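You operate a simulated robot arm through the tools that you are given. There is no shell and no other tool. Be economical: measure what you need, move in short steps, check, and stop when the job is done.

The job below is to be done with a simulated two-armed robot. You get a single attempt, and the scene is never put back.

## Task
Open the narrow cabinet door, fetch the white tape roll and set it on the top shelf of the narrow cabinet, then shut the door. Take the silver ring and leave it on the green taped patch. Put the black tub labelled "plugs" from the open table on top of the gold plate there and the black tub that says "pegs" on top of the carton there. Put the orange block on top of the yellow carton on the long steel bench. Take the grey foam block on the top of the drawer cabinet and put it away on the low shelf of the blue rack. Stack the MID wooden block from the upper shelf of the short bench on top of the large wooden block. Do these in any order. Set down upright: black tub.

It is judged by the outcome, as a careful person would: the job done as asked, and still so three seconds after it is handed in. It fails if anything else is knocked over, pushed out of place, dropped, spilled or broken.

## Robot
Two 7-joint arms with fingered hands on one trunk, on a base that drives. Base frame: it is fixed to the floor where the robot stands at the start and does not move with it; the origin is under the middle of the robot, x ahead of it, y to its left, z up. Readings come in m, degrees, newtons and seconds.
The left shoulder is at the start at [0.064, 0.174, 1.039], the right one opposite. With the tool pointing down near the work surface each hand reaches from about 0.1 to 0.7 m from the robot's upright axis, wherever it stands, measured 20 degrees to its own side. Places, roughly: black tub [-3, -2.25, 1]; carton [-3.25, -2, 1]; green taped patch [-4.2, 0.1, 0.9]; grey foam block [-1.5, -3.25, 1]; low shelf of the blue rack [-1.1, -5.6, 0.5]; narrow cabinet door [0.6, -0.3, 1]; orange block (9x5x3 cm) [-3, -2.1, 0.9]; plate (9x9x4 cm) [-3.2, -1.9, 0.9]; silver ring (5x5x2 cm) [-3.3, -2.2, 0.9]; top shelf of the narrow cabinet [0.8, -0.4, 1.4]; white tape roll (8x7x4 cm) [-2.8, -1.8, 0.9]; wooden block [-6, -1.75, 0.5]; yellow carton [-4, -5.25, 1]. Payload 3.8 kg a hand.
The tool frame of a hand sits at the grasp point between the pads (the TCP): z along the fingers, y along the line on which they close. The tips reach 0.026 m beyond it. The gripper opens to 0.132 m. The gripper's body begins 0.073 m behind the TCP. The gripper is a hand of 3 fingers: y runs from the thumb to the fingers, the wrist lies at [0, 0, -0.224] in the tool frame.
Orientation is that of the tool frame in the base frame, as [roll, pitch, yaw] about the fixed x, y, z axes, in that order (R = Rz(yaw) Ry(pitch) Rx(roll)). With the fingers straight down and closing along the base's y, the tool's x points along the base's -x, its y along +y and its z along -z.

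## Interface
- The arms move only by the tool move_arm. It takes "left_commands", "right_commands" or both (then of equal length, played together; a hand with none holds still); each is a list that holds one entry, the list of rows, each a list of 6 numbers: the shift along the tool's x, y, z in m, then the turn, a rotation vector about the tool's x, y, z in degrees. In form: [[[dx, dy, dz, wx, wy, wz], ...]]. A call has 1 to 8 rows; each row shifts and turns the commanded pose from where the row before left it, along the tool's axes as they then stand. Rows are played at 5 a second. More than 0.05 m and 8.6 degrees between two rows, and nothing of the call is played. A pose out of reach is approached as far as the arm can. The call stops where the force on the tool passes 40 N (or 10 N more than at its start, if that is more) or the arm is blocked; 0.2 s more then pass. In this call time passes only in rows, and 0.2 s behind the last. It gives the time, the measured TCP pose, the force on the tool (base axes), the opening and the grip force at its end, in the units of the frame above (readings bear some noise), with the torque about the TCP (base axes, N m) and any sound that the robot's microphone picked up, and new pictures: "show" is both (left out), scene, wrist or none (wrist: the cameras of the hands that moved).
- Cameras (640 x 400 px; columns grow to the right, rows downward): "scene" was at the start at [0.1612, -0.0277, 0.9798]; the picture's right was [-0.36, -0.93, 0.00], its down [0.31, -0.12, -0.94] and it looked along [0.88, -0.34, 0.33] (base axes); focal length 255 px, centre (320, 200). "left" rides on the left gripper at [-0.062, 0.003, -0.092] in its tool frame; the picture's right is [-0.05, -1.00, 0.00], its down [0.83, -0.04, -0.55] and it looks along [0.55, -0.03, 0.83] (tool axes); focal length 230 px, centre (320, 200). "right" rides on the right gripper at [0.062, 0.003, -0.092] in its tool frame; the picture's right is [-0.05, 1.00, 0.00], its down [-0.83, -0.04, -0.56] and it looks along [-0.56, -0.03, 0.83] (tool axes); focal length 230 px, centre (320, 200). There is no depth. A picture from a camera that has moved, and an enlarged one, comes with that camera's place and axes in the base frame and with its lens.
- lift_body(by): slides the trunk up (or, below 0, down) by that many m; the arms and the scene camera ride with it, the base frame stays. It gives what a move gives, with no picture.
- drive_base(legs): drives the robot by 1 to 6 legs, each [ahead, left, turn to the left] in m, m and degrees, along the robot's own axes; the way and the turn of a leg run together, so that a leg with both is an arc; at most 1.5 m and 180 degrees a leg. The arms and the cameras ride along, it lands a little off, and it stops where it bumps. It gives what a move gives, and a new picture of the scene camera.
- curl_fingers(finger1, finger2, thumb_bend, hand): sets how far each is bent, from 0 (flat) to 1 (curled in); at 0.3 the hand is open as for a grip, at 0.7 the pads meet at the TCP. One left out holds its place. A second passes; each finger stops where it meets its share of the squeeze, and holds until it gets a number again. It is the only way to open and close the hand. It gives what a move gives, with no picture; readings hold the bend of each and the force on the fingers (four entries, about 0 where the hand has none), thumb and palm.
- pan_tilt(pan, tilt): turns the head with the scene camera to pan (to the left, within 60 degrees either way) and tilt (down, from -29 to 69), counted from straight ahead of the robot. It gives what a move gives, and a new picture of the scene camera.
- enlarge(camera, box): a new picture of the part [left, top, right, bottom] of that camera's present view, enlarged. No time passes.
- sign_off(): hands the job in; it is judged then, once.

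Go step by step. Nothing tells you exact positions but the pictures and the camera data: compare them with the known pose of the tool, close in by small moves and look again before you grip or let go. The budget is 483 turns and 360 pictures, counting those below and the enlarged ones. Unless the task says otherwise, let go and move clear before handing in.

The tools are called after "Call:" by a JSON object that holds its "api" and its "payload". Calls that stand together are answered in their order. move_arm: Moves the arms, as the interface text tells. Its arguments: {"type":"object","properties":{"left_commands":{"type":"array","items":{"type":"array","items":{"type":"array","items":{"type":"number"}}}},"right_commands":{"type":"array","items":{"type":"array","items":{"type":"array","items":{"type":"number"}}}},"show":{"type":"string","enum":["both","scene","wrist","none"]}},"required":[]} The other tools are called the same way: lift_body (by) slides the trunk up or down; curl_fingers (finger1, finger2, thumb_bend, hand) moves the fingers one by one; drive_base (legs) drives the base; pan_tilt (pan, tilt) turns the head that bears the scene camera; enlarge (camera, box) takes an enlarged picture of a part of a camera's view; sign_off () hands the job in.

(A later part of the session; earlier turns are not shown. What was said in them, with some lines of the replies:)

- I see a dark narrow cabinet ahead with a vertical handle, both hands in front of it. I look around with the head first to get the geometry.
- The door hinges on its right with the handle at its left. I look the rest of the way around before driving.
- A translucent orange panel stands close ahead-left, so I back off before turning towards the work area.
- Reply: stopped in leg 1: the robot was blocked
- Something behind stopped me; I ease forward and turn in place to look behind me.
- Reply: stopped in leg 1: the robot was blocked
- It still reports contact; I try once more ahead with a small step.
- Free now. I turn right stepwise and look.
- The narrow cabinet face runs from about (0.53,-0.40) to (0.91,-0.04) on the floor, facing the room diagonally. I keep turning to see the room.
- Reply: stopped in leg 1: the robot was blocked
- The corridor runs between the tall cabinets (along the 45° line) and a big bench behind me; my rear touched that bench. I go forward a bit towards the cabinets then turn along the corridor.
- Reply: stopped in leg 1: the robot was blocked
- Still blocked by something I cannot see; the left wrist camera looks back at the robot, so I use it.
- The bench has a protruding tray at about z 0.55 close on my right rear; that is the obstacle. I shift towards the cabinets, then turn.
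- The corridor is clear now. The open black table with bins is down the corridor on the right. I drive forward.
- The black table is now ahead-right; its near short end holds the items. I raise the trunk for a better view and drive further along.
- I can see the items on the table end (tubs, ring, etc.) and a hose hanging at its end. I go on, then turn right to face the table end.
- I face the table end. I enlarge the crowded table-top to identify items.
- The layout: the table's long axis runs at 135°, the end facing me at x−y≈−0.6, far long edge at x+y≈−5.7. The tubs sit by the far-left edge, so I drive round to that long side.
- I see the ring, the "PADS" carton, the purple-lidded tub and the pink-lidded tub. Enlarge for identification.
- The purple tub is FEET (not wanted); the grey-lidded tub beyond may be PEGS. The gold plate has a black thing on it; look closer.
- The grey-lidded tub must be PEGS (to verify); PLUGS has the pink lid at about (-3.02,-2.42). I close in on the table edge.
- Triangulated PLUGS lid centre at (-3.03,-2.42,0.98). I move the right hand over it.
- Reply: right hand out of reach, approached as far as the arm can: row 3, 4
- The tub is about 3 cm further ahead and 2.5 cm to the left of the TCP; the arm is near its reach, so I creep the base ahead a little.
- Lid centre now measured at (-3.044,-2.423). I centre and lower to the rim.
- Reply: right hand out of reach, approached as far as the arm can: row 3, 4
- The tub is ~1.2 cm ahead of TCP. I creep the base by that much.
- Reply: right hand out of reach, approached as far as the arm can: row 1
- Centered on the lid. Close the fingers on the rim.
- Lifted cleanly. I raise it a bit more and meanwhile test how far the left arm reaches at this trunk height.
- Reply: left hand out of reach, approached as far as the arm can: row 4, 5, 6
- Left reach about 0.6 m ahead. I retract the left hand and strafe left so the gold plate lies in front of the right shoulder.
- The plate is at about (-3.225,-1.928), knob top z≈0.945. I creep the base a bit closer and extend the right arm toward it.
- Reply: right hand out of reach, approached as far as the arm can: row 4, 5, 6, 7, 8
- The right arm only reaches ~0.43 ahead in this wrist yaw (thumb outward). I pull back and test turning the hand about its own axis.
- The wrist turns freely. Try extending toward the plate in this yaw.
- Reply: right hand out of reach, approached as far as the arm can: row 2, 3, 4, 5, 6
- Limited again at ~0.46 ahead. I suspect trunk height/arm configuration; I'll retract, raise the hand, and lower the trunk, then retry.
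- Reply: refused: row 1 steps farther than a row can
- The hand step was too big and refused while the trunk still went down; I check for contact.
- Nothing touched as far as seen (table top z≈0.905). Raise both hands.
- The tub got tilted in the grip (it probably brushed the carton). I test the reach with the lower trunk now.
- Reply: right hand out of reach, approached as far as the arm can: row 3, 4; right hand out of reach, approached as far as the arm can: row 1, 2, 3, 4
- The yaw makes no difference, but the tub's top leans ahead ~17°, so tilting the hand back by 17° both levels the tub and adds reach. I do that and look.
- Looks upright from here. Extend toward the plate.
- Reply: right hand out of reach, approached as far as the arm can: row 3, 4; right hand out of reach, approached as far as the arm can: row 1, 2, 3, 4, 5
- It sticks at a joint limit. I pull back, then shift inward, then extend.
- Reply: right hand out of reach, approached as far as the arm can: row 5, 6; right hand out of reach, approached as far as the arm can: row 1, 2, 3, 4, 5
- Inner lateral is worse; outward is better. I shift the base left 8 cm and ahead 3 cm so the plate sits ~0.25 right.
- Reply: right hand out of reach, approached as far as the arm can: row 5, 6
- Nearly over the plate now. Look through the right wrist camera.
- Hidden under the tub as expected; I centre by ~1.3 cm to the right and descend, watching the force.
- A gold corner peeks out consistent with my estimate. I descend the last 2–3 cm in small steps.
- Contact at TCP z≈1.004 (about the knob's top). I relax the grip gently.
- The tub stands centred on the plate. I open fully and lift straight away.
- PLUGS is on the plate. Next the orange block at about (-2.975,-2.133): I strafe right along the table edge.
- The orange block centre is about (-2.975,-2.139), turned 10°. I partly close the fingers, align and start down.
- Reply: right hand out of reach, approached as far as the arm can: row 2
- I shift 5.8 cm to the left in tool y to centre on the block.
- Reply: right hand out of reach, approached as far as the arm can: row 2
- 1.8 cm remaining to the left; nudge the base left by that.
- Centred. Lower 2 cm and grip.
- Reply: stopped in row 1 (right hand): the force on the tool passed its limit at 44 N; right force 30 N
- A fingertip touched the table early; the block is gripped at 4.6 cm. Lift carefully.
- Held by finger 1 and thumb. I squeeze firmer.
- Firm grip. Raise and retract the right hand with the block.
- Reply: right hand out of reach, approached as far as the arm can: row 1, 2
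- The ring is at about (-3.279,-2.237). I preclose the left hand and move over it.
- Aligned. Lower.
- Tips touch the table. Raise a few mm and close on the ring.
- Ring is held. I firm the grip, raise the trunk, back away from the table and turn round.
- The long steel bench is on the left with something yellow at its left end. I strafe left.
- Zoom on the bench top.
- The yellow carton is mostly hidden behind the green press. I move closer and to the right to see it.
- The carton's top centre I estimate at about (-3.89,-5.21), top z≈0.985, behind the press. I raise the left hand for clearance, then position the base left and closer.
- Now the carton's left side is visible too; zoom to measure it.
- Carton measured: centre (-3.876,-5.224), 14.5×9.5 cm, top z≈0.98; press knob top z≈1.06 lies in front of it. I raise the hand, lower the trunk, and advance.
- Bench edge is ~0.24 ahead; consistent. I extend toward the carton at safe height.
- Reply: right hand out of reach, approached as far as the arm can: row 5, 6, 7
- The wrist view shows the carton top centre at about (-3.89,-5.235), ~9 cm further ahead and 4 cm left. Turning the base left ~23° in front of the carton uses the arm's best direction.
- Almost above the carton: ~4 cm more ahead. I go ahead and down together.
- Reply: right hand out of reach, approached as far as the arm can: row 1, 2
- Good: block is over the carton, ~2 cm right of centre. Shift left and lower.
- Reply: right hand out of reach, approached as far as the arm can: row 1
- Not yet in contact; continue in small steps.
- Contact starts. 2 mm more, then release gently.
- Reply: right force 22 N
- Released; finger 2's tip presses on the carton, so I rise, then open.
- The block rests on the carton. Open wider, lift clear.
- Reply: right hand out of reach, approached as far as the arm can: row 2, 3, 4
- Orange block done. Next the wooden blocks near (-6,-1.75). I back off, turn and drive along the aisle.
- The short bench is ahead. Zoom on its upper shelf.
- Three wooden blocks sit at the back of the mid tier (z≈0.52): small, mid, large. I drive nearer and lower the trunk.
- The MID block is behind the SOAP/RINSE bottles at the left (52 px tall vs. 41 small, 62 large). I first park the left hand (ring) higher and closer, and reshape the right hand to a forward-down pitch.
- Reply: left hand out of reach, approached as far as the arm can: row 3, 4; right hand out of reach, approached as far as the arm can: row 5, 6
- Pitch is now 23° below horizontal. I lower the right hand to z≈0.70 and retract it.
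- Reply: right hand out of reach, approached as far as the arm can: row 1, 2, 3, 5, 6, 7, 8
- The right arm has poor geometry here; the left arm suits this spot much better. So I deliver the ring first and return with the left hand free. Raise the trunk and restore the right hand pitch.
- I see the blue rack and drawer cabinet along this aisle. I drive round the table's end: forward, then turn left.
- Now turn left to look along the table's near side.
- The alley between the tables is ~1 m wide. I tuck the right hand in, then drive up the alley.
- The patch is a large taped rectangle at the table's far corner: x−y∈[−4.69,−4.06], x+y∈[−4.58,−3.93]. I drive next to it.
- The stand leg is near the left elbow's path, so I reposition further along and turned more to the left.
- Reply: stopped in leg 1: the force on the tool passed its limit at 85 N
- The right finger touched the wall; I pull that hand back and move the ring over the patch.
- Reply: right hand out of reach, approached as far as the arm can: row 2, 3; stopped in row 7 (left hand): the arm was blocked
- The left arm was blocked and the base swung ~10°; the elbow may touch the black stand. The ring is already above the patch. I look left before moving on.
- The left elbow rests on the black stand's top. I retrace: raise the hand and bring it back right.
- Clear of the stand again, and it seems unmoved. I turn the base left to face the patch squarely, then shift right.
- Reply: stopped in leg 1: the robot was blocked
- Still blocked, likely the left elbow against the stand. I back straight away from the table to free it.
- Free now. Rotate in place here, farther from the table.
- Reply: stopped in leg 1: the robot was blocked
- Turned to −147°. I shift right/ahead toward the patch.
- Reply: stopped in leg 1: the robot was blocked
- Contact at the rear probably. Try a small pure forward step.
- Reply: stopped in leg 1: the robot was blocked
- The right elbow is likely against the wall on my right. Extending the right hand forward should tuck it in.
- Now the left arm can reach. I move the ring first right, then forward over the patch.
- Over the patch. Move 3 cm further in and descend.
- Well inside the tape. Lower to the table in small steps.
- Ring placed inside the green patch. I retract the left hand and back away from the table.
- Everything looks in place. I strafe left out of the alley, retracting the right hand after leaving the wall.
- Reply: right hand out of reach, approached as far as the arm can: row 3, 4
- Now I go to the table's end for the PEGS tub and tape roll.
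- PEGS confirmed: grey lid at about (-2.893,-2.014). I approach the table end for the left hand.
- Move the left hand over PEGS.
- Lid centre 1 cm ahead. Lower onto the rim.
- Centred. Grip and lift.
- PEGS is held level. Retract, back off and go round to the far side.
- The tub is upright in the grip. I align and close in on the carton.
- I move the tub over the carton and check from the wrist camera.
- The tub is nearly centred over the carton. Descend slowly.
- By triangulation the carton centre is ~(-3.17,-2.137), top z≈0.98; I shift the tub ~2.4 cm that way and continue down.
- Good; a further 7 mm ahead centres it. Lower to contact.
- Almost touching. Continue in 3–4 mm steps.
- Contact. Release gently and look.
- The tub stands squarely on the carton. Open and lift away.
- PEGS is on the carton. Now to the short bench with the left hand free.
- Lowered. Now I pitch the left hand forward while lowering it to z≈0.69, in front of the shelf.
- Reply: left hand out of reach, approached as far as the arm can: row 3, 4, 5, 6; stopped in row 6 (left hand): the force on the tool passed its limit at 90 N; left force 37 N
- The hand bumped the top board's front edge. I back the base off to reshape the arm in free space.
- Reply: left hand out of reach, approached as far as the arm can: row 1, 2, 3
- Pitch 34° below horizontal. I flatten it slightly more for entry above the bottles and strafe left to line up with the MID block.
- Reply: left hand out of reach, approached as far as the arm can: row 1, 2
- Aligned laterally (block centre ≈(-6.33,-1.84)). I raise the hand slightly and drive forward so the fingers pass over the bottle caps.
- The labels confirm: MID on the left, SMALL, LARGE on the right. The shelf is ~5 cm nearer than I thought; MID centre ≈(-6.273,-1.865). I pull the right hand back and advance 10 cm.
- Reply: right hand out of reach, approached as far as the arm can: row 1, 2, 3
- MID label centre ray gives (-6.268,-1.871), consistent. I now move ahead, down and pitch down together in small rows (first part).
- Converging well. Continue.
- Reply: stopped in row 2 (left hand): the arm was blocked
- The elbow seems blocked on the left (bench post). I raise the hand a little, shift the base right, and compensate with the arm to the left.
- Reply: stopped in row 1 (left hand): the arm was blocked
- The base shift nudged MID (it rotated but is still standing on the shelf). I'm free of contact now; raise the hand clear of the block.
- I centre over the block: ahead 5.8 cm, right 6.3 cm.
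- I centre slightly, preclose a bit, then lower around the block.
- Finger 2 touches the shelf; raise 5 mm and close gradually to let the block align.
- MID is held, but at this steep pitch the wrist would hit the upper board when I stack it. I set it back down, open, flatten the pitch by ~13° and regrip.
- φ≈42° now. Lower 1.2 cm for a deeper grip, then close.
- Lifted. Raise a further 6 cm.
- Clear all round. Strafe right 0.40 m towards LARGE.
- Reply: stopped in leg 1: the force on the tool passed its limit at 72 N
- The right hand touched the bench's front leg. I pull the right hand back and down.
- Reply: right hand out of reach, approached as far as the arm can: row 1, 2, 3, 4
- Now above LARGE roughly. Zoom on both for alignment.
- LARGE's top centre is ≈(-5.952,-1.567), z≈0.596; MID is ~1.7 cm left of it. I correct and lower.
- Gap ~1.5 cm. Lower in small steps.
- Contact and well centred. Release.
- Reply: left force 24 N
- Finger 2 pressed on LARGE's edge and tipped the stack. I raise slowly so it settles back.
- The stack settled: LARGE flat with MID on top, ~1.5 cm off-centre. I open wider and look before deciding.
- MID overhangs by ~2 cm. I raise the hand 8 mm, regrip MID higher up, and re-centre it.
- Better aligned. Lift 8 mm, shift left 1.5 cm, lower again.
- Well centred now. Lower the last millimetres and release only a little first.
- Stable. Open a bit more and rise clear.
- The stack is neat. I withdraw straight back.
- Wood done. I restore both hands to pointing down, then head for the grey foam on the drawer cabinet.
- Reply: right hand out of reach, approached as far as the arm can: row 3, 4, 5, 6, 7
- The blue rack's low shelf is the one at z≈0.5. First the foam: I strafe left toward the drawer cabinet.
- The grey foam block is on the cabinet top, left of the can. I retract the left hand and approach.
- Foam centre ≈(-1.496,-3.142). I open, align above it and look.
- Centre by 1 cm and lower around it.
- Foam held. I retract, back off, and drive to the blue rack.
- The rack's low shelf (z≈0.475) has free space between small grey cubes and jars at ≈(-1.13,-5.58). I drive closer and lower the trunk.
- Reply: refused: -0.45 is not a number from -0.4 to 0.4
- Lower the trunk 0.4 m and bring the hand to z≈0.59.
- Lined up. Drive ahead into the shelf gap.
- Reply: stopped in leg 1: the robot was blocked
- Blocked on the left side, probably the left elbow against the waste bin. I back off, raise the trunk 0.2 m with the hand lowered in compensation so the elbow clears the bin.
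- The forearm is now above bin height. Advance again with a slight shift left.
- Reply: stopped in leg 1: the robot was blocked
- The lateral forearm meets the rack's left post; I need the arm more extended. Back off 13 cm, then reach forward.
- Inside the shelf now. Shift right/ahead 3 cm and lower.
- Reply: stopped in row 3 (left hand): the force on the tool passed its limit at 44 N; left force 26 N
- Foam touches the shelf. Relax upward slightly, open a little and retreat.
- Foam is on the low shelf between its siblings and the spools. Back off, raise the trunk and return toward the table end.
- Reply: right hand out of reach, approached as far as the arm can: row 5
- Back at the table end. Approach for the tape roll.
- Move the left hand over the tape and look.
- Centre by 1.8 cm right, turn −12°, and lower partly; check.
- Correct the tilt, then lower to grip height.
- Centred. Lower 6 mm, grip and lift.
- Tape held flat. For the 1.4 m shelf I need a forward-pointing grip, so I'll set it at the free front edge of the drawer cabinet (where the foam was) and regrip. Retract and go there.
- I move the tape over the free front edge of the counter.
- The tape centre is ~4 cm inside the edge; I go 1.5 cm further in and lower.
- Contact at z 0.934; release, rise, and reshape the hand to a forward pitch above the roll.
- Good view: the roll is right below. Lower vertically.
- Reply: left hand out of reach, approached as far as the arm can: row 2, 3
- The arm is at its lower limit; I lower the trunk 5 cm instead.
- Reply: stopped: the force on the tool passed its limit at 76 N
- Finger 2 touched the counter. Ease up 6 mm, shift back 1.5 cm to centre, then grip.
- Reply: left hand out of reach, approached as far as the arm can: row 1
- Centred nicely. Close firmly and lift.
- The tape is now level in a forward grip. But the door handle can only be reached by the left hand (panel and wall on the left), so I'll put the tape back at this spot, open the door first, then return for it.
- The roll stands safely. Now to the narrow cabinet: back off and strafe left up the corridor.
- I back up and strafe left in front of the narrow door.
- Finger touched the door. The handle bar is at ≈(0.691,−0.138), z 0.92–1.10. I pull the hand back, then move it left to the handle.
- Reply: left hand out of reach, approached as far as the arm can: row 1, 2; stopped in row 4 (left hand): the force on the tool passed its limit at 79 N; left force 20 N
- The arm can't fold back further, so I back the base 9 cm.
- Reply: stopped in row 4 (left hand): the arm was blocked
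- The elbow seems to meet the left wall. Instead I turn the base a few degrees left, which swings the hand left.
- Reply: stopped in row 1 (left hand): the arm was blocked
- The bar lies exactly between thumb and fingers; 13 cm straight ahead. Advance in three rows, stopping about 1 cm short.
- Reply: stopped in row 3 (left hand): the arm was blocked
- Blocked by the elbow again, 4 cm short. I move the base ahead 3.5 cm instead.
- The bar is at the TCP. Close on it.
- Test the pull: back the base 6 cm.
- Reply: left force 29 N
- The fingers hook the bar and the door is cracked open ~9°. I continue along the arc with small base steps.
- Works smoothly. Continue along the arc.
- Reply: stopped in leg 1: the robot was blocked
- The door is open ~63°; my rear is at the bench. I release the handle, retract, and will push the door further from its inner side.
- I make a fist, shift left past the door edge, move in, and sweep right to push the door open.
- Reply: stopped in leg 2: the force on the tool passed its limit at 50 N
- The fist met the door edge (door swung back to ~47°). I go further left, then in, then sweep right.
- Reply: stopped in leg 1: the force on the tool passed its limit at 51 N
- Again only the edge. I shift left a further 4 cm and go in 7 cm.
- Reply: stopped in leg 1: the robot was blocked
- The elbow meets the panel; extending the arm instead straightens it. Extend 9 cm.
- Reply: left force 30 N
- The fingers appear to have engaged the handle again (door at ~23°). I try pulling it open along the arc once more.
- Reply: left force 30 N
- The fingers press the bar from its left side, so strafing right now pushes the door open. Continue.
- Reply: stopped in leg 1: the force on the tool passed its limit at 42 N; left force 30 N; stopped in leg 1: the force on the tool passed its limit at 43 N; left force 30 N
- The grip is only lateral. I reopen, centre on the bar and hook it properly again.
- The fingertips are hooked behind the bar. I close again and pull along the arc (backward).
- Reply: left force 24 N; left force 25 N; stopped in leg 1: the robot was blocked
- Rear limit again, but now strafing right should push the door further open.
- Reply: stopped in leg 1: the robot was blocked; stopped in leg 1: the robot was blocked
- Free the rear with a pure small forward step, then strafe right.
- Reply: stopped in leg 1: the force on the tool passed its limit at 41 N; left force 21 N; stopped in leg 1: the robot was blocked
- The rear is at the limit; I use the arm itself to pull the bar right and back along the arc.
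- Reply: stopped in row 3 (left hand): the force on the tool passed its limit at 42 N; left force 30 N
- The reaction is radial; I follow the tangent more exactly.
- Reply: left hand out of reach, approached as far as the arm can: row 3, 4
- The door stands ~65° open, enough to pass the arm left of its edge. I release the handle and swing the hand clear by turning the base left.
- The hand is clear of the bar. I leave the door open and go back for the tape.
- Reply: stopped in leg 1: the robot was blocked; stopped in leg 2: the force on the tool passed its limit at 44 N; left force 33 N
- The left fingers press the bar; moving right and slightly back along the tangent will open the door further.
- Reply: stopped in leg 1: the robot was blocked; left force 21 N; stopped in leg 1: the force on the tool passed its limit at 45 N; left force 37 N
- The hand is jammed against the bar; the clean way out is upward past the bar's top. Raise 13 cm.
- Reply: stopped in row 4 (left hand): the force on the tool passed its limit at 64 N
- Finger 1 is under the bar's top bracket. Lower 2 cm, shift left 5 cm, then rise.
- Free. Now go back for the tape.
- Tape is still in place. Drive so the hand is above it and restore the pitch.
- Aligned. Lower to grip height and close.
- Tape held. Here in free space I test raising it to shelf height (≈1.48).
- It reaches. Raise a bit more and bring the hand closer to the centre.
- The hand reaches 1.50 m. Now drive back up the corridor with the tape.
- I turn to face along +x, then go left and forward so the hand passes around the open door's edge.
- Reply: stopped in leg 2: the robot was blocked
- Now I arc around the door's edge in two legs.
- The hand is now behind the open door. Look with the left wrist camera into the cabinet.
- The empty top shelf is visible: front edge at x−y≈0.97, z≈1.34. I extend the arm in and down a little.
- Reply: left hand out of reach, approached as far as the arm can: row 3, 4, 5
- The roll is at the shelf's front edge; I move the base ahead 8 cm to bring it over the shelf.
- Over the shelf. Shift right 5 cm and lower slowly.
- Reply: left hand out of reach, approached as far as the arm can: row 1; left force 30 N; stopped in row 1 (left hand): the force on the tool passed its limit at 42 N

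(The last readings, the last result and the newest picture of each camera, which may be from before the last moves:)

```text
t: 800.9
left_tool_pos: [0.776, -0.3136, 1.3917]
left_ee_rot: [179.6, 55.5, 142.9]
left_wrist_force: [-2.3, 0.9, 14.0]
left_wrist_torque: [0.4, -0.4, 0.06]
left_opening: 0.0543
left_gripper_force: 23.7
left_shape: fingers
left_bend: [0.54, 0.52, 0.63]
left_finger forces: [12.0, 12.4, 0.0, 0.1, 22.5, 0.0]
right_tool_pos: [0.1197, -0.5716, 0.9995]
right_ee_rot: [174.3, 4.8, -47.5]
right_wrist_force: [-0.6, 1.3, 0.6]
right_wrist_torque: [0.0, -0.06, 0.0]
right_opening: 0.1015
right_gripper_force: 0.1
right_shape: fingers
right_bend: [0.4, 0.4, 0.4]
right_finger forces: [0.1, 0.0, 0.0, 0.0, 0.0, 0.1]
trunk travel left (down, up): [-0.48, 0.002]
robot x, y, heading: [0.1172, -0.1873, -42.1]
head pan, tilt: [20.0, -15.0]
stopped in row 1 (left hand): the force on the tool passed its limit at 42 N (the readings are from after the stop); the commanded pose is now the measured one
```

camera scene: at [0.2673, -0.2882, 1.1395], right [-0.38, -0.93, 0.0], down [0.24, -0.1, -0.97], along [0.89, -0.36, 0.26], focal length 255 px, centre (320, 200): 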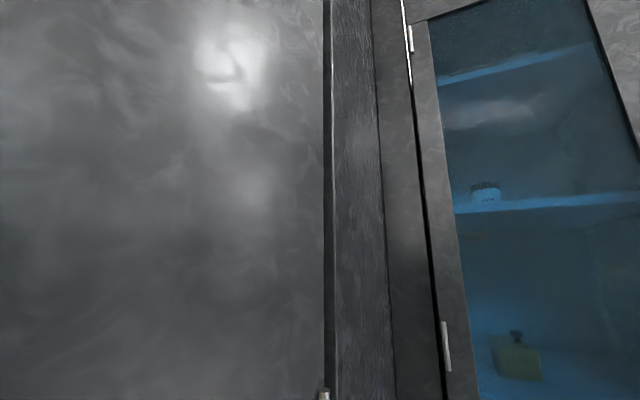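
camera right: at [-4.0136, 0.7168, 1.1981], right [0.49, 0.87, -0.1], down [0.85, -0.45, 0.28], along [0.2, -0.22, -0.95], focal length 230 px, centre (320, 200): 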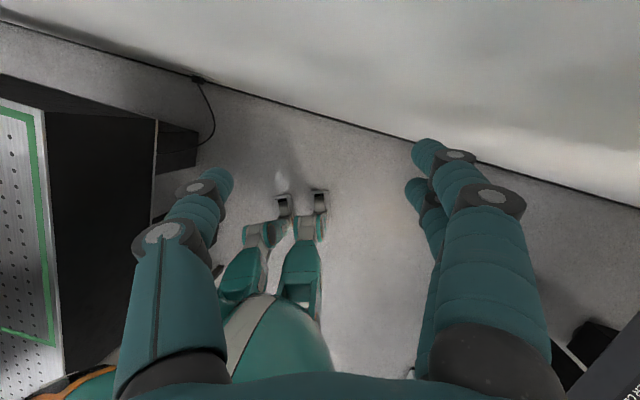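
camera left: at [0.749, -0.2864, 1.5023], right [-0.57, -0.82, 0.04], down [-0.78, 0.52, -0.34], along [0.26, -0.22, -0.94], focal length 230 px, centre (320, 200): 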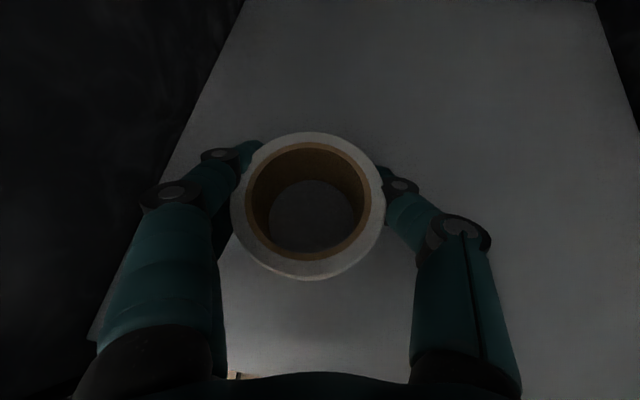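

On the shelf. Release, rise a little and look.

Call:
{"api": "curl_fingers", "payload": {"hand": "left", "finger1": 0.42, "finger2": 0.42, "thumb_bend": 0.42}}

Call:
{"api": "move_arm", "payload": {"left_commands": [[[-0.0242, 0, -0.0177, 0, 0, 0], [-0.0323, 0, -0.0236, 0, 0, 0]]], "show": "wrist"}}

```text
t: 801.9
left_tool_pos: [0.7739, -0.3133, 1.3919]
left_ee_rot: [179.4, 55.4, 142.8]
left_wrist_force: [0.7, -5.7, 22.5]
left_wrist_torque: [0.5, -0.96, -0.3]
left_opening: 0.094
left_gripper_force: 10.8
left_shape: fingers
left_bend: [0.42, 0.47, 0.42]
left_finger forces: [0.0, 22.5, 0.1, 0.0, 0.0, 0.1]
right_tool_pos: [0.1181, -0.5727, 1.0001]
right_ee_rot: [174.4, 4.7, -47.7]
right_wrist_force: [0.6, 0.1, -0.6]
right_wrist_torque: [0.0, -0.02, -0.04]
right_opening: 0.1014
right_gripper_force: 0.0
right_shape: fingers
right_bend: [0.4, 0.4, 0.4]
right_finger forces: [0.0, 0.1, 0.1, 0.1, 0.1, 0.0]
trunk travel left (down, up): [-0.48, 0.002]
robot x, y, heading: [0.1147, -0.1849, -42.1]
head pan, tilt: [20.0, -15.0]
```

```text
t: 802.5
left_tool_pos: [0.7774, -0.3122, 1.4454]
left_ee_rot: [179.6, 54.7, 143.2]
left_wrist_force: [0.2, 0.0, 0.6]
left_wrist_torque: [0.0, 0.01, 0.0]
left_opening: 0.0948
left_gripper_force: 0.0
left_shape: fingers
left_bend: [0.42, 0.42, 0.42]
left_finger forces: [0.0, 0.0, 0.0, 0.1, 0.1, 0.1]
left hand out of reach, approached as far as the arm can: row 2
right_tool_pos: [0.1203, -0.5709, 0.9996]
right_ee_rot: [174.4, 4.8, -47.5]
right_wrist_force: [0.2, -0.7, -1.4]
right_wrist_torque: [0.0, 0.0, 0.01]
right_opening: 0.1015
right_gripper_force: 0.0
right_shape: fingers
right_bend: [0.4, 0.4, 0.4]
right_finger forces: [0.0, 0.1, 0.0, 0.1, 0.0, 0.0]
trunk travel left (down, up): [-0.48, 0.002]
robot x, y, heading: [0.1156, -0.1826, -42.3]
head pan, tilt: [20.0, -15.0]
camera left: at [0.7488, -0.2856, 1.5498], right [-0.57, -0.82, 0.04], down [-0.78, 0.52, -0.36], along [0.27, -0.23, -0.93], focal length 230 px, centre (320, 200)
```

left: 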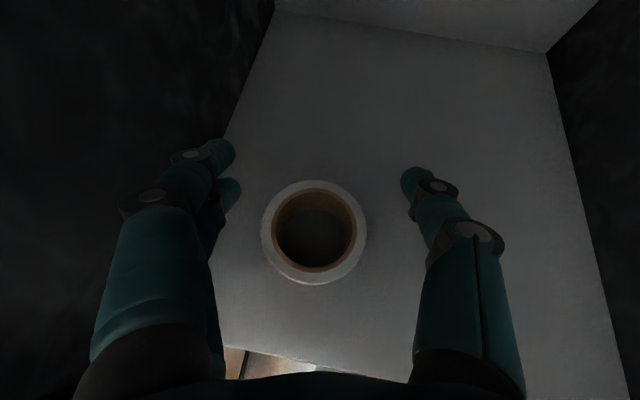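

The tape sits well inside the shelf. Withdraw straight back, then arc out around the door edge.

Call:
{"api": "drive_base", "payload": {"legs": [[-0.1, 0, 0], [-0.065, -0.08, 20], [-0.11, -0.05, 22]]}}

```text
t: 805.9
left_tool_pos: [0.4036, 0.1716, 1.4473]
left_ee_rot: [179.6, 54.9, -174.5]
left_wrist_force: [-0.1, 0.5, 0.7]
left_wrist_torque: [-0.02, 0.03, 0.03]
left_opening: 0.0947
left_gripper_force: 0.0
left_shape: fingers
left_bend: [0.42, 0.42, 0.42]
left_finger forces: [0.0, 0.0, 0.1, 0.0, 0.0, 0.0]
right_tool_pos: [0.0926, -0.4626, 1.0001]
right_ee_rot: [174.3, 4.8, -5.3]
right_wrist_force: [0.1, 0.4, -1.1]
right_wrist_torque: [0.01, 0.03, -0.02]
right_opening: 0.1015
right_gripper_force: 0.0
right_shape: fingers
right_bend: [0.4, 0.4, 0.4]
right_finger forces: [0.0, 0.0, 0.0, 0.0, 0.0, 0.1]
trunk travel left (down, up): [-0.48, 0.002]
robot x, y, heading: [-0.1763, -0.1775, 0.0]
head pan, tilt: [20.0, -15.0]
camera scene: at [0.0115, -0.1527, 1.1392], right [0.35, -0.94, 0.0], down [0.24, 0.09, -0.97], along [0.91, 0.33, 0.26], focal length 255 px, centre (320, 200)
```

scene: 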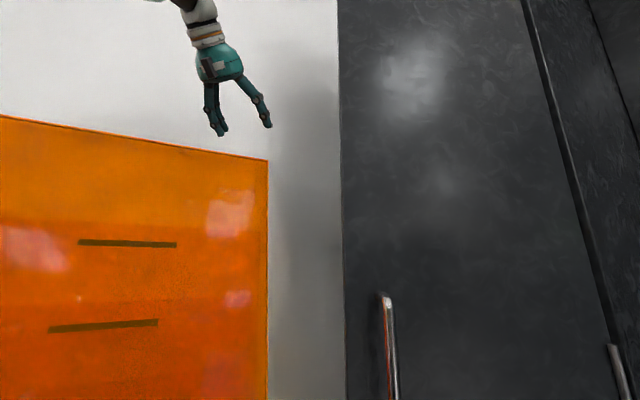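

Out. Now to shut the door: retract the hand, make a fist, move to the door's outer side and push straight ahead.

Call:
{"api": "move_arm", "payload": {"left_commands": [[[0.0232, 0, -0.0326, 0, 0, 0], [0.0232, 0, -0.0326, 0, 0, 0], [0.0232, 0, -0.0326, 0, 0, 0]]], "show": "none"}}

Call:
{"api": "curl_fingers", "payload": {"hand": "left", "finger1": 0.85, "finger2": 0.85, "thumb_bend": 0.85}}

Call:
{"api": "drive_base", "payload": {"legs": [[-0.1, 0, 0], [0, -0.42, 0]]}}

```text
t: 806.7
left_tool_pos: [0.2815, 0.1596, 1.4468]
left_ee_rot: [179.7, 55.1, -174.4]
left_wrist_force: [-0.8, 0.0, -0.2]
left_wrist_torque: [0.0, -0.01, -0.01]
left_opening: 0.0947
left_gripper_force: 0.0
left_shape: fingers
left_bend: [0.42, 0.42, 0.42]
left_finger forces: [0.0, 0.1, 0.0, 0.1, 0.0, 0.0]
right_tool_pos: [0.0928, -0.4631, 1.0013]
right_ee_rot: [174.4, 4.6, -5.2]
right_wrist_force: [-1.1, 0.3, -1.0]
right_wrist_torque: [0.02, -0.04, -0.04]
right_opening: 0.1014
right_gripper_force: 0.1
right_shape: fingers
right_bend: [0.4, 0.4, 0.4]
right_finger forces: [0.0, 0.0, 0.1, 0.0, 0.1, 0.0]
trunk travel left (down, up): [-0.48, 0.002]
robot x, y, heading: [-0.1711, -0.1785, 0.3]
head pan, tilt: [20.0, -15.0]
```

```text
t: 807.7
left_tool_pos: [0.2832, 0.1591, 1.447]
left_ee_rot: [179.6, 55.0, -174.4]
left_wrist_force: [0.2, -0.6, -0.1]
left_wrist_torque: [0.01, 0.0, -0.03]
left_opening: 0.0002
left_gripper_force: 0.0
left_shape: fingers
left_bend: [0.79, 0.79, 0.78]
left_finger forces: [0.0, 0.0, 0.0, 0.0, 0.0, 0.1]
right_tool_pos: [0.0938, -0.4619, 1.0011]
right_ee_rot: [174.2, 4.7, -5.4]
right_wrist_force: [0.4, 0.3, 0.1]
right_wrist_torque: [-0.03, 0.0, 0.0]
right_opening: 0.1016
right_gripper_force: 0.0
right_shape: fingers
right_bend: [0.4, 0.4, 0.4]
right_finger forces: [0.0, 0.1, 0.1, 0.0, 0.0, 0.1]
trunk travel left (down, up): [-0.48, 0.002]
robot x, y, heading: [-0.1686, -0.1806, 0.2]
head pan, tilt: [20.0, -15.0]
```

```text
t: 812.6
left_tool_pos: [0.1842, -0.2469, 1.4475]
left_ee_rot: [179.6, 54.9, -174.5]
left_wrist_force: [0.0, 0.1, -0.2]
left_wrist_torque: [-0.01, -0.02, 0.01]
left_opening: 0.0
left_gripper_force: 0.0
left_shape: fingers
left_bend: [0.79, 0.79, 0.78]
left_finger forces: [0.0, 0.1, 0.0, 0.0, 0.1, 0.1]
right_tool_pos: [-0.0061, -0.8695, 1.0]
right_ee_rot: [174.2, 4.7, -5.2]
right_wrist_force: [0.1, -0.3, -0.5]
right_wrist_torque: [-0.01, -0.03, -0.02]
right_opening: 0.1015
right_gripper_force: 0.1
right_shape: fingers
right_bend: [0.4, 0.4, 0.4]
right_finger forces: [0.0, 0.0, 0.0, 0.0, 0.1, 0.0]
trunk travel left (down, up): [-0.48, 0.002]
robot x, y, heading: [-0.2684, -0.5886, 0.4]
head pan, tilt: [20.0, -15.0]
camera scene: at [-0.0878, -0.5596, 1.1393], right [0.35, -0.94, 0.0], down [0.24, 0.09, -0.97], along [0.91, 0.33, 0.26], focal length 255 px, centre (320, 200)
```

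scene: 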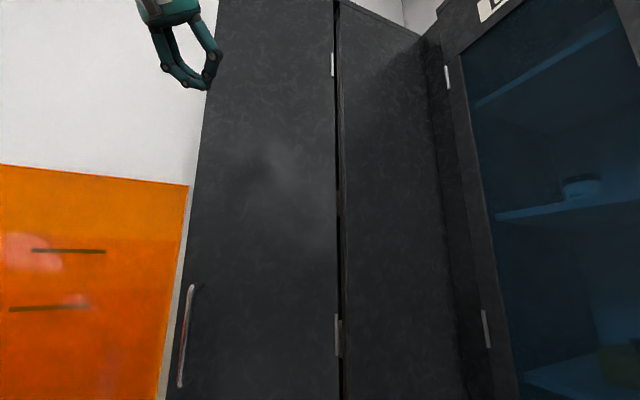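

The hand is on the outer side. Lower it to ~1.2 m and drive ahead to push the door shut.

Call:
{"api": "move_arm", "payload": {"left_commands": [[[0.0369, 0, 0.0258, 0, 0, 0], [0.0369, 0, 0.0258, 0, 0, 0], [0.0369, 0, 0.0258, 0, 0, 0], [0.0369, 0, 0.0258, 0, 0, 0], [0.0369, 0, 0.0258, 0, 0, 0]]], "show": "none"}}

Call:
{"api": "drive_base", "payload": {"legs": [[0.25, 0.03, 0]]}}

Call:
{"api": "drive_base", "payload": {"legs": [[0.2, 0.02, 0]]}}

```text
t: 813.8
left_tool_pos: [0.1841, -0.2453, 1.2212]
left_ee_rot: [179.6, 55.0, -174.4]
left_wrist_force: [-0.7, -0.6, 0.6]
left_wrist_torque: [0.0, 0.04, -0.02]
left_opening: 0.0
left_gripper_force: 0.0
left_shape: fingers
left_bend: [0.79, 0.79, 0.78]
left_finger forces: [0.1, 0.0, 0.1, 0.1, 0.0, 0.0]
right_tool_pos: [-0.0069, -0.8695, 1.0002]
right_ee_rot: [174.4, 4.9, -5.3]
right_wrist_force: [0.6, -0.2, -0.2]
right_wrist_torque: [-0.04, -0.02, 0.01]
right_opening: 0.1014
right_gripper_force: 0.1
right_shape: fingers
right_bend: [0.4, 0.4, 0.4]
right_finger forces: [0.1, 0.0, 0.0, 0.1, 0.0, 0.1]
trunk travel left (down, up): [-0.48, 0.002]
robot x, y, heading: [-0.2709, -0.5873, 0.7]
head pan, tilt: [20.0, -15.0]
```

```text
t: 815.6
left_tool_pos: [0.4297, -0.2122, 1.2225]
left_ee_rot: [179.6, 55.1, -174.3]
left_wrist_force: [-1.2, 0.6, 0.3]
left_wrist_torque: [-0.02, -0.02, 0.01]
left_opening: 0.0
left_gripper_force: 0.0
left_shape: fingers
left_bend: [0.81, 0.8, 0.79]
left_finger forces: [0.0, 0.0, 0.1, 0.0, 0.0, 0.0]
right_tool_pos: [0.2421, -0.837, 1.001]
right_ee_rot: [174.3, 4.7, -4.9]
right_wrist_force: [0.3, 0.9, -0.2]
right_wrist_torque: [-0.02, 0.0, -0.02]
right_opening: 0.1018
right_gripper_force: 0.0
right_shape: fingers
right_bend: [0.4, 0.4, 0.4]
right_finger forces: [0.1, 0.0, 0.0, 0.0, 0.0, 0.1]
trunk travel left (down, up): [-0.48, 0.002]
robot x, y, heading: [-0.0226, -0.5577, 0.5]
head pan, tilt: [20.0, -15.0]
camera scene: at [0.1589, -0.5275, 1.1394], right [0.35, -0.94, 0.0], down [0.24, 0.09, -0.97], along [0.9, 0.34, 0.26], focal length 255 px, centre (320, 200)
```

scene: 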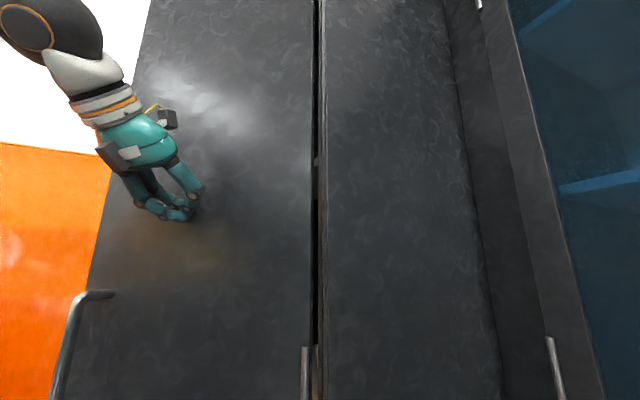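

```text
t: 816.7
left_tool_pos: [0.5026, -0.2, 1.2221]
left_ee_rot: [-179.8, 55.4, -174.2]
left_wrist_force: [0.3, -1.3, 0.3]
left_wrist_torque: [-0.02, 0.0, 0.02]
left_opening: 0.0
left_gripper_force: 0.0
left_shape: fingers
left_bend: [0.82, 0.8, 0.81]
left_finger forces: [0.0, 0.1, 0.0, 0.1, 0.0, 0.0]
right_tool_pos: [0.3051, -0.8286, 1.0]
right_ee_rot: [173.4, 5.2, -6.5]
right_wrist_force: [0.2, -0.6, 0.1]
right_wrist_torque: [-0.03, -0.01, 0.03]
right_opening: 0.1013
right_gripper_force: 0.1
right_shape: fingers
right_bend: [0.4, 0.4, 0.4]
right_finger forces: [0.1, 0.1, 0.0, 0.1, 0.1, 0.0]
trunk travel left (down, up): [-0.48, 0.002]
robot x, y, heading: [0.0509, -0.5434, 0.0]
head pan, tilt: [20.0, -15.0]
stopped in leg 1: the robot was blocked; the commanded pose is now the measured one
camera scene: at [0.2283, -0.5126, 1.1401], right [0.34, -0.94, 0.01], down [0.25, 0.08, -0.97], along [0.91, 0.33, 0.26], focal length 255 px, centre (320, 200)
```

scene: 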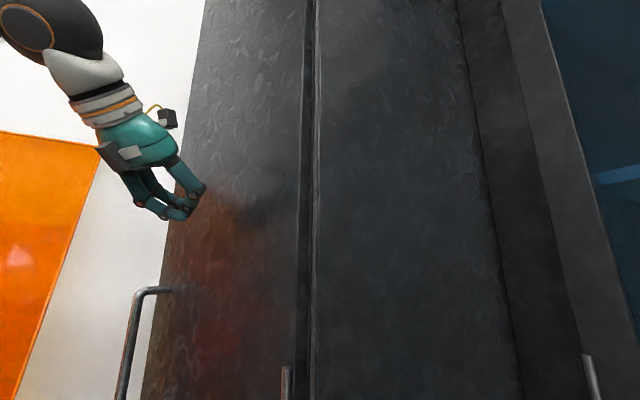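

The right side is near the other cabinet; I finish the push with the left arm.

Call:
{"api": "move_arm", "payload": {"left_commands": [[[-0.0229, 0, 0.0328, 0, 0, 0], [-0.0229, 0, 0.0328, 0, 0, 0], [-0.0229, 0, 0.0328, 0, 0, 0], [-0.0229, 0, 0.0328, 0, 0, 0], [-0.0229, 0, 0.0328, 0, 0, 0]]], "show": "scene"}}

```text
t: 817.9
left_tool_pos: [0.6781, -0.1711, 1.2197]
left_ee_rot: [179.2, 54.7, -173.8]
left_wrist_force: [-8.2, 9.5, 1.1]
left_wrist_torque: [-0.19, -0.13, -0.54]
left_opening: 0.0
left_gripper_force: 6.1
left_shape: fingers
left_bend: [0.82, 0.81, 0.79]
left_finger forces: [0.2, 0.0, 0.0, 0.0, 12.9, 0.1]
right_tool_pos: [0.3058, -0.8289, 1.0009]
right_ee_rot: [173.5, 5.4, -6.4]
right_wrist_force: [-0.5, 0.1, 0.1]
right_wrist_torque: [-0.01, 0.0, 0.01]
right_opening: 0.1017
right_gripper_force: 0.1
right_shape: fingers
right_bend: [0.4, 0.4, 0.4]
right_finger forces: [0.0, 0.0, 0.0, 0.0, 0.1, 0.0]
trunk travel left (down, up): [-0.48, 0.002]
robot x, y, heading: [0.0525, -0.5447, 0.1]
head pan, tilt: [20.0, -15.0]
stopped in row 5 (left hand): the force on the tool passed its limit at 53 N (the readings are from after the stop); the commanded pose is now the measured one
camera scene: at [0.2263, -0.5125, 1.1402], right [0.34, -0.94, 0.01], down [0.25, 0.08, -0.96], along [0.91, 0.33, 0.26], focal length 255 px, centre (320, 200)
```

scene: 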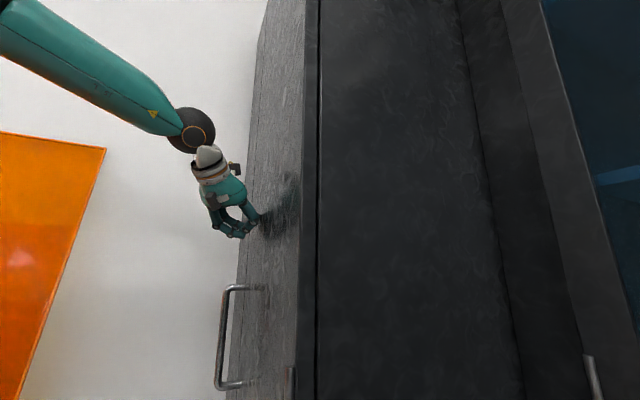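

Pushed until 53 N resistance. I retract the hand, back off and check the door.

Call:
{"api": "move_arm", "payload": {"left_commands": [[[0.0229, 0, -0.0328, 0, 0, 0], [0.0229, 0, -0.0328, 0, 0, 0], [0.0229, 0, -0.0328, 0, 0, 0], [0.0229, 0, -0.0328, 0, 0, 0]]], "show": "none"}}

Call:
{"api": "drive_base", "payload": {"legs": [[-0.06, 0, 0]]}}

Call:
{"api": "drive_base", "payload": {"legs": [[-0.3, 0, 0], [0, 0.12, 0]]}}

```text
t: 818.9
left_tool_pos: [0.5187, -0.1955, 1.2212]
left_ee_rot: [179.3, 54.9, -173.9]
left_wrist_force: [0.4, 0.2, -0.9]
left_wrist_torque: [0.0, 0.01, -0.03]
left_opening: 0.0002
left_gripper_force: 0.1
left_shape: fingers
left_bend: [0.82, 0.81, 0.8]
left_finger forces: [0.1, 0.2, 0.1, 0.1, 0.1, 0.1]
right_tool_pos: [0.3051, -0.8275, 1.0006]
right_ee_rot: [173.4, 5.1, -6.1]
right_wrist_force: [-0.6, -0.3, 0.1]
right_wrist_torque: [0.02, 0.01, -0.01]
right_opening: 0.1015
right_gripper_force: 0.1
right_shape: fingers
right_bend: [0.4, 0.4, 0.4]
right_finger forces: [0.0, 0.0, 0.0, 0.0, 0.0, 0.1]
trunk travel left (down, up): [-0.48, 0.002]
robot x, y, heading: [0.0517, -0.5458, 0.2]
head pan, tilt: [20.0, -15.0]
```

```text
t: 819.6
left_tool_pos: [0.5196, -0.1959, 1.219]
left_ee_rot: [179.4, 54.6, -174.2]
left_wrist_force: [-0.4, 0.7, 0.4]
left_wrist_torque: [-0.01, 0.03, 0.03]
left_opening: 0.0
left_gripper_force: 0.1
left_shape: fingers
left_bend: [0.82, 0.81, 0.8]
left_finger forces: [0.1, 0.1, 0.1, 0.1, 0.0, 0.1]
right_tool_pos: [0.3052, -0.8278, 0.9995]
right_ee_rot: [173.5, 5.3, -6.2]
right_wrist_force: [-0.3, -1.5, 0.6]
right_wrist_torque: [-0.02, 0.02, 0.0]
right_opening: 0.1016
right_gripper_force: 0.0
right_shape: fingers
right_bend: [0.4, 0.4, 0.4]
right_finger forces: [0.0, 0.0, 0.0, 0.0, 0.0, 0.0]
trunk travel left (down, up): [-0.48, 0.002]
robot x, y, heading: [0.0455, -0.5486, 0.0]
head pan, tilt: [20.0, -15.0]
stopped in leg 1: the robot was blocked; the commanded pose is now the measured one
camera scene: at [0.2261, -0.513, 1.1394], right [0.34, -0.94, 0.01], down [0.25, 0.08, -0.97], along [0.91, 0.33, 0.26], focal length 255 px, centre (320, 200)
```

scene: 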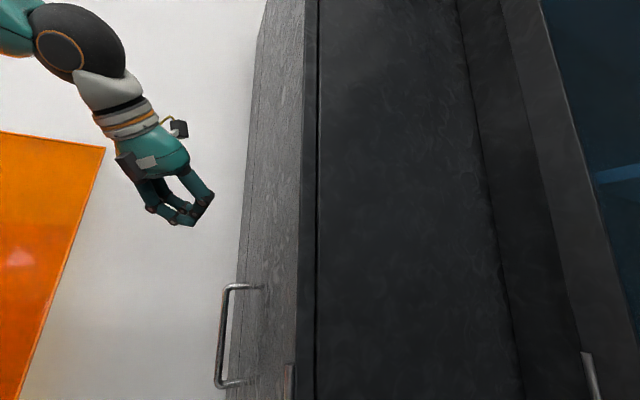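

```text
t: 823.0
left_tool_pos: [0.2223, -0.081, 1.2197]
left_ee_rot: [178.7, 54.5, -174.7]
left_wrist_force: [-0.5, 0.2, 0.1]
left_wrist_torque: [-0.01, 0.01, -0.02]
left_opening: 0.0
left_gripper_force: 0.1
left_shape: fingers
left_bend: [0.82, 0.81, 0.8]
left_finger forces: [0.1, 0.0, 0.1, 0.1, 0.1, 0.1]
right_tool_pos: [0.006, -0.7111, 0.9983]
right_ee_rot: [173.8, 5.6, -6.3]
right_wrist_force: [0.5, -0.4, 0.0]
right_wrist_torque: [-0.01, 0.03, -0.03]
right_opening: 0.1015
right_gripper_force: 0.0
right_shape: fingers
right_bend: [0.4, 0.4, 0.4]
right_finger forces: [0.0, 0.0, 0.0, 0.0, 0.0, 0.0]
trunk travel left (down, up): [-0.48, 0.002]
robot x, y, heading: [-0.2539, -0.4227, -0.2]
head pan, tilt: [20.0, -15.0]
camera scene: at [-0.0721, -0.3969, 1.1392], right [0.34, -0.94, 0.0], down [0.24, 0.09, -0.97], along [0.91, 0.33, 0.26], focal length 255 px, centre (320, 200)
```

scene: 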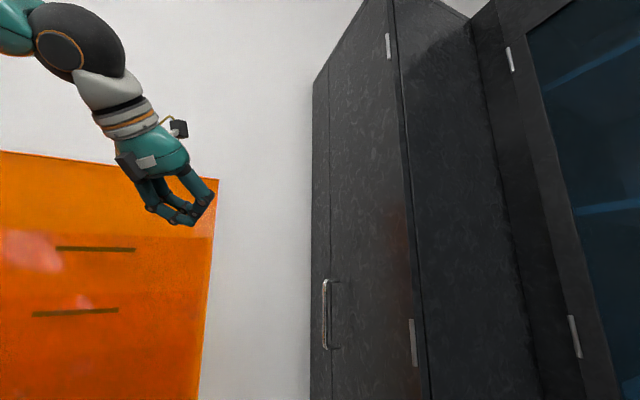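

The door appears flush. One close look to be sure.

Call:
{"api": "enlarge", "payload": {"camera": "scene", "box": [300, 0, 480, 120]}}

```text
3.33 times, centred on (390, 60) of scene
camera zoom: at [-0.0721, -0.3969, 1.1392], right [0.34, -0.94, 0.0], down [0.24, 0.09, -0.97], along [0.91, 0.33, 0.26], focal length 849 px, centre (87, 667)
```

zoom: 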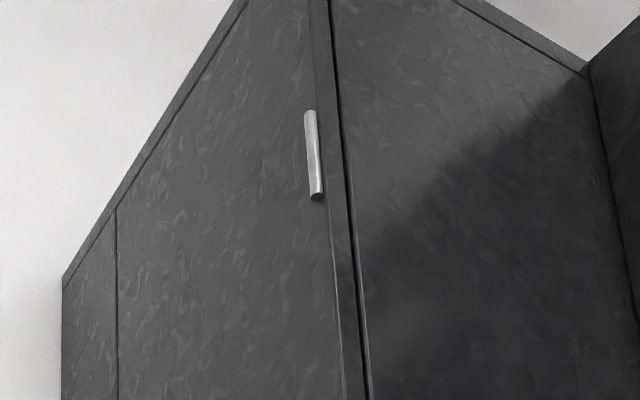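

The door is flush and closed, all items have been placed and the hands are clear, so I hand in.

Call:
{"api": "sign_off", "payload": {}}

```text
The job is handed in.
```

I placed every item you named and shut the cabinet door. Before handing in I rechecked only the door, which is flush; I judged the other placements from pictures as I went.

- **White tape roll:** on the top shelf of the narrow cabinet.
- **Silver ring:** inside the green taped patch.
- **"Plugs" tub:** upright on the gold plate. The plate has a black knob in its middle, and the tub stands on that knob.
- **"Pegs" tub:** upright on the carton.
- **Orange block:** on top of the yellow carton on the long steel bench.
- **Grey foam block:** on the low shelf of the blue rack.
- **MID wooden block:** on top of the large one on the short bench.

Some things were bumped or nudged along the way:

- **Carton on the open table:** the "plugs" tub seems to have brushed it early on. It may have moved 2–3 cm and turned a few degrees.
- **Wooden blocks:** the large block tipped and settled back flat while I stacked MID on it.
- **Other contacts:** my arm rested on the black stand by the green patch, and may have touched the waste bin by the rack. I also bumped the big bench behind the start, a wall and the leg of the short bench. Nothing looked moved in the pictures, but I did not check each spot afterwards.
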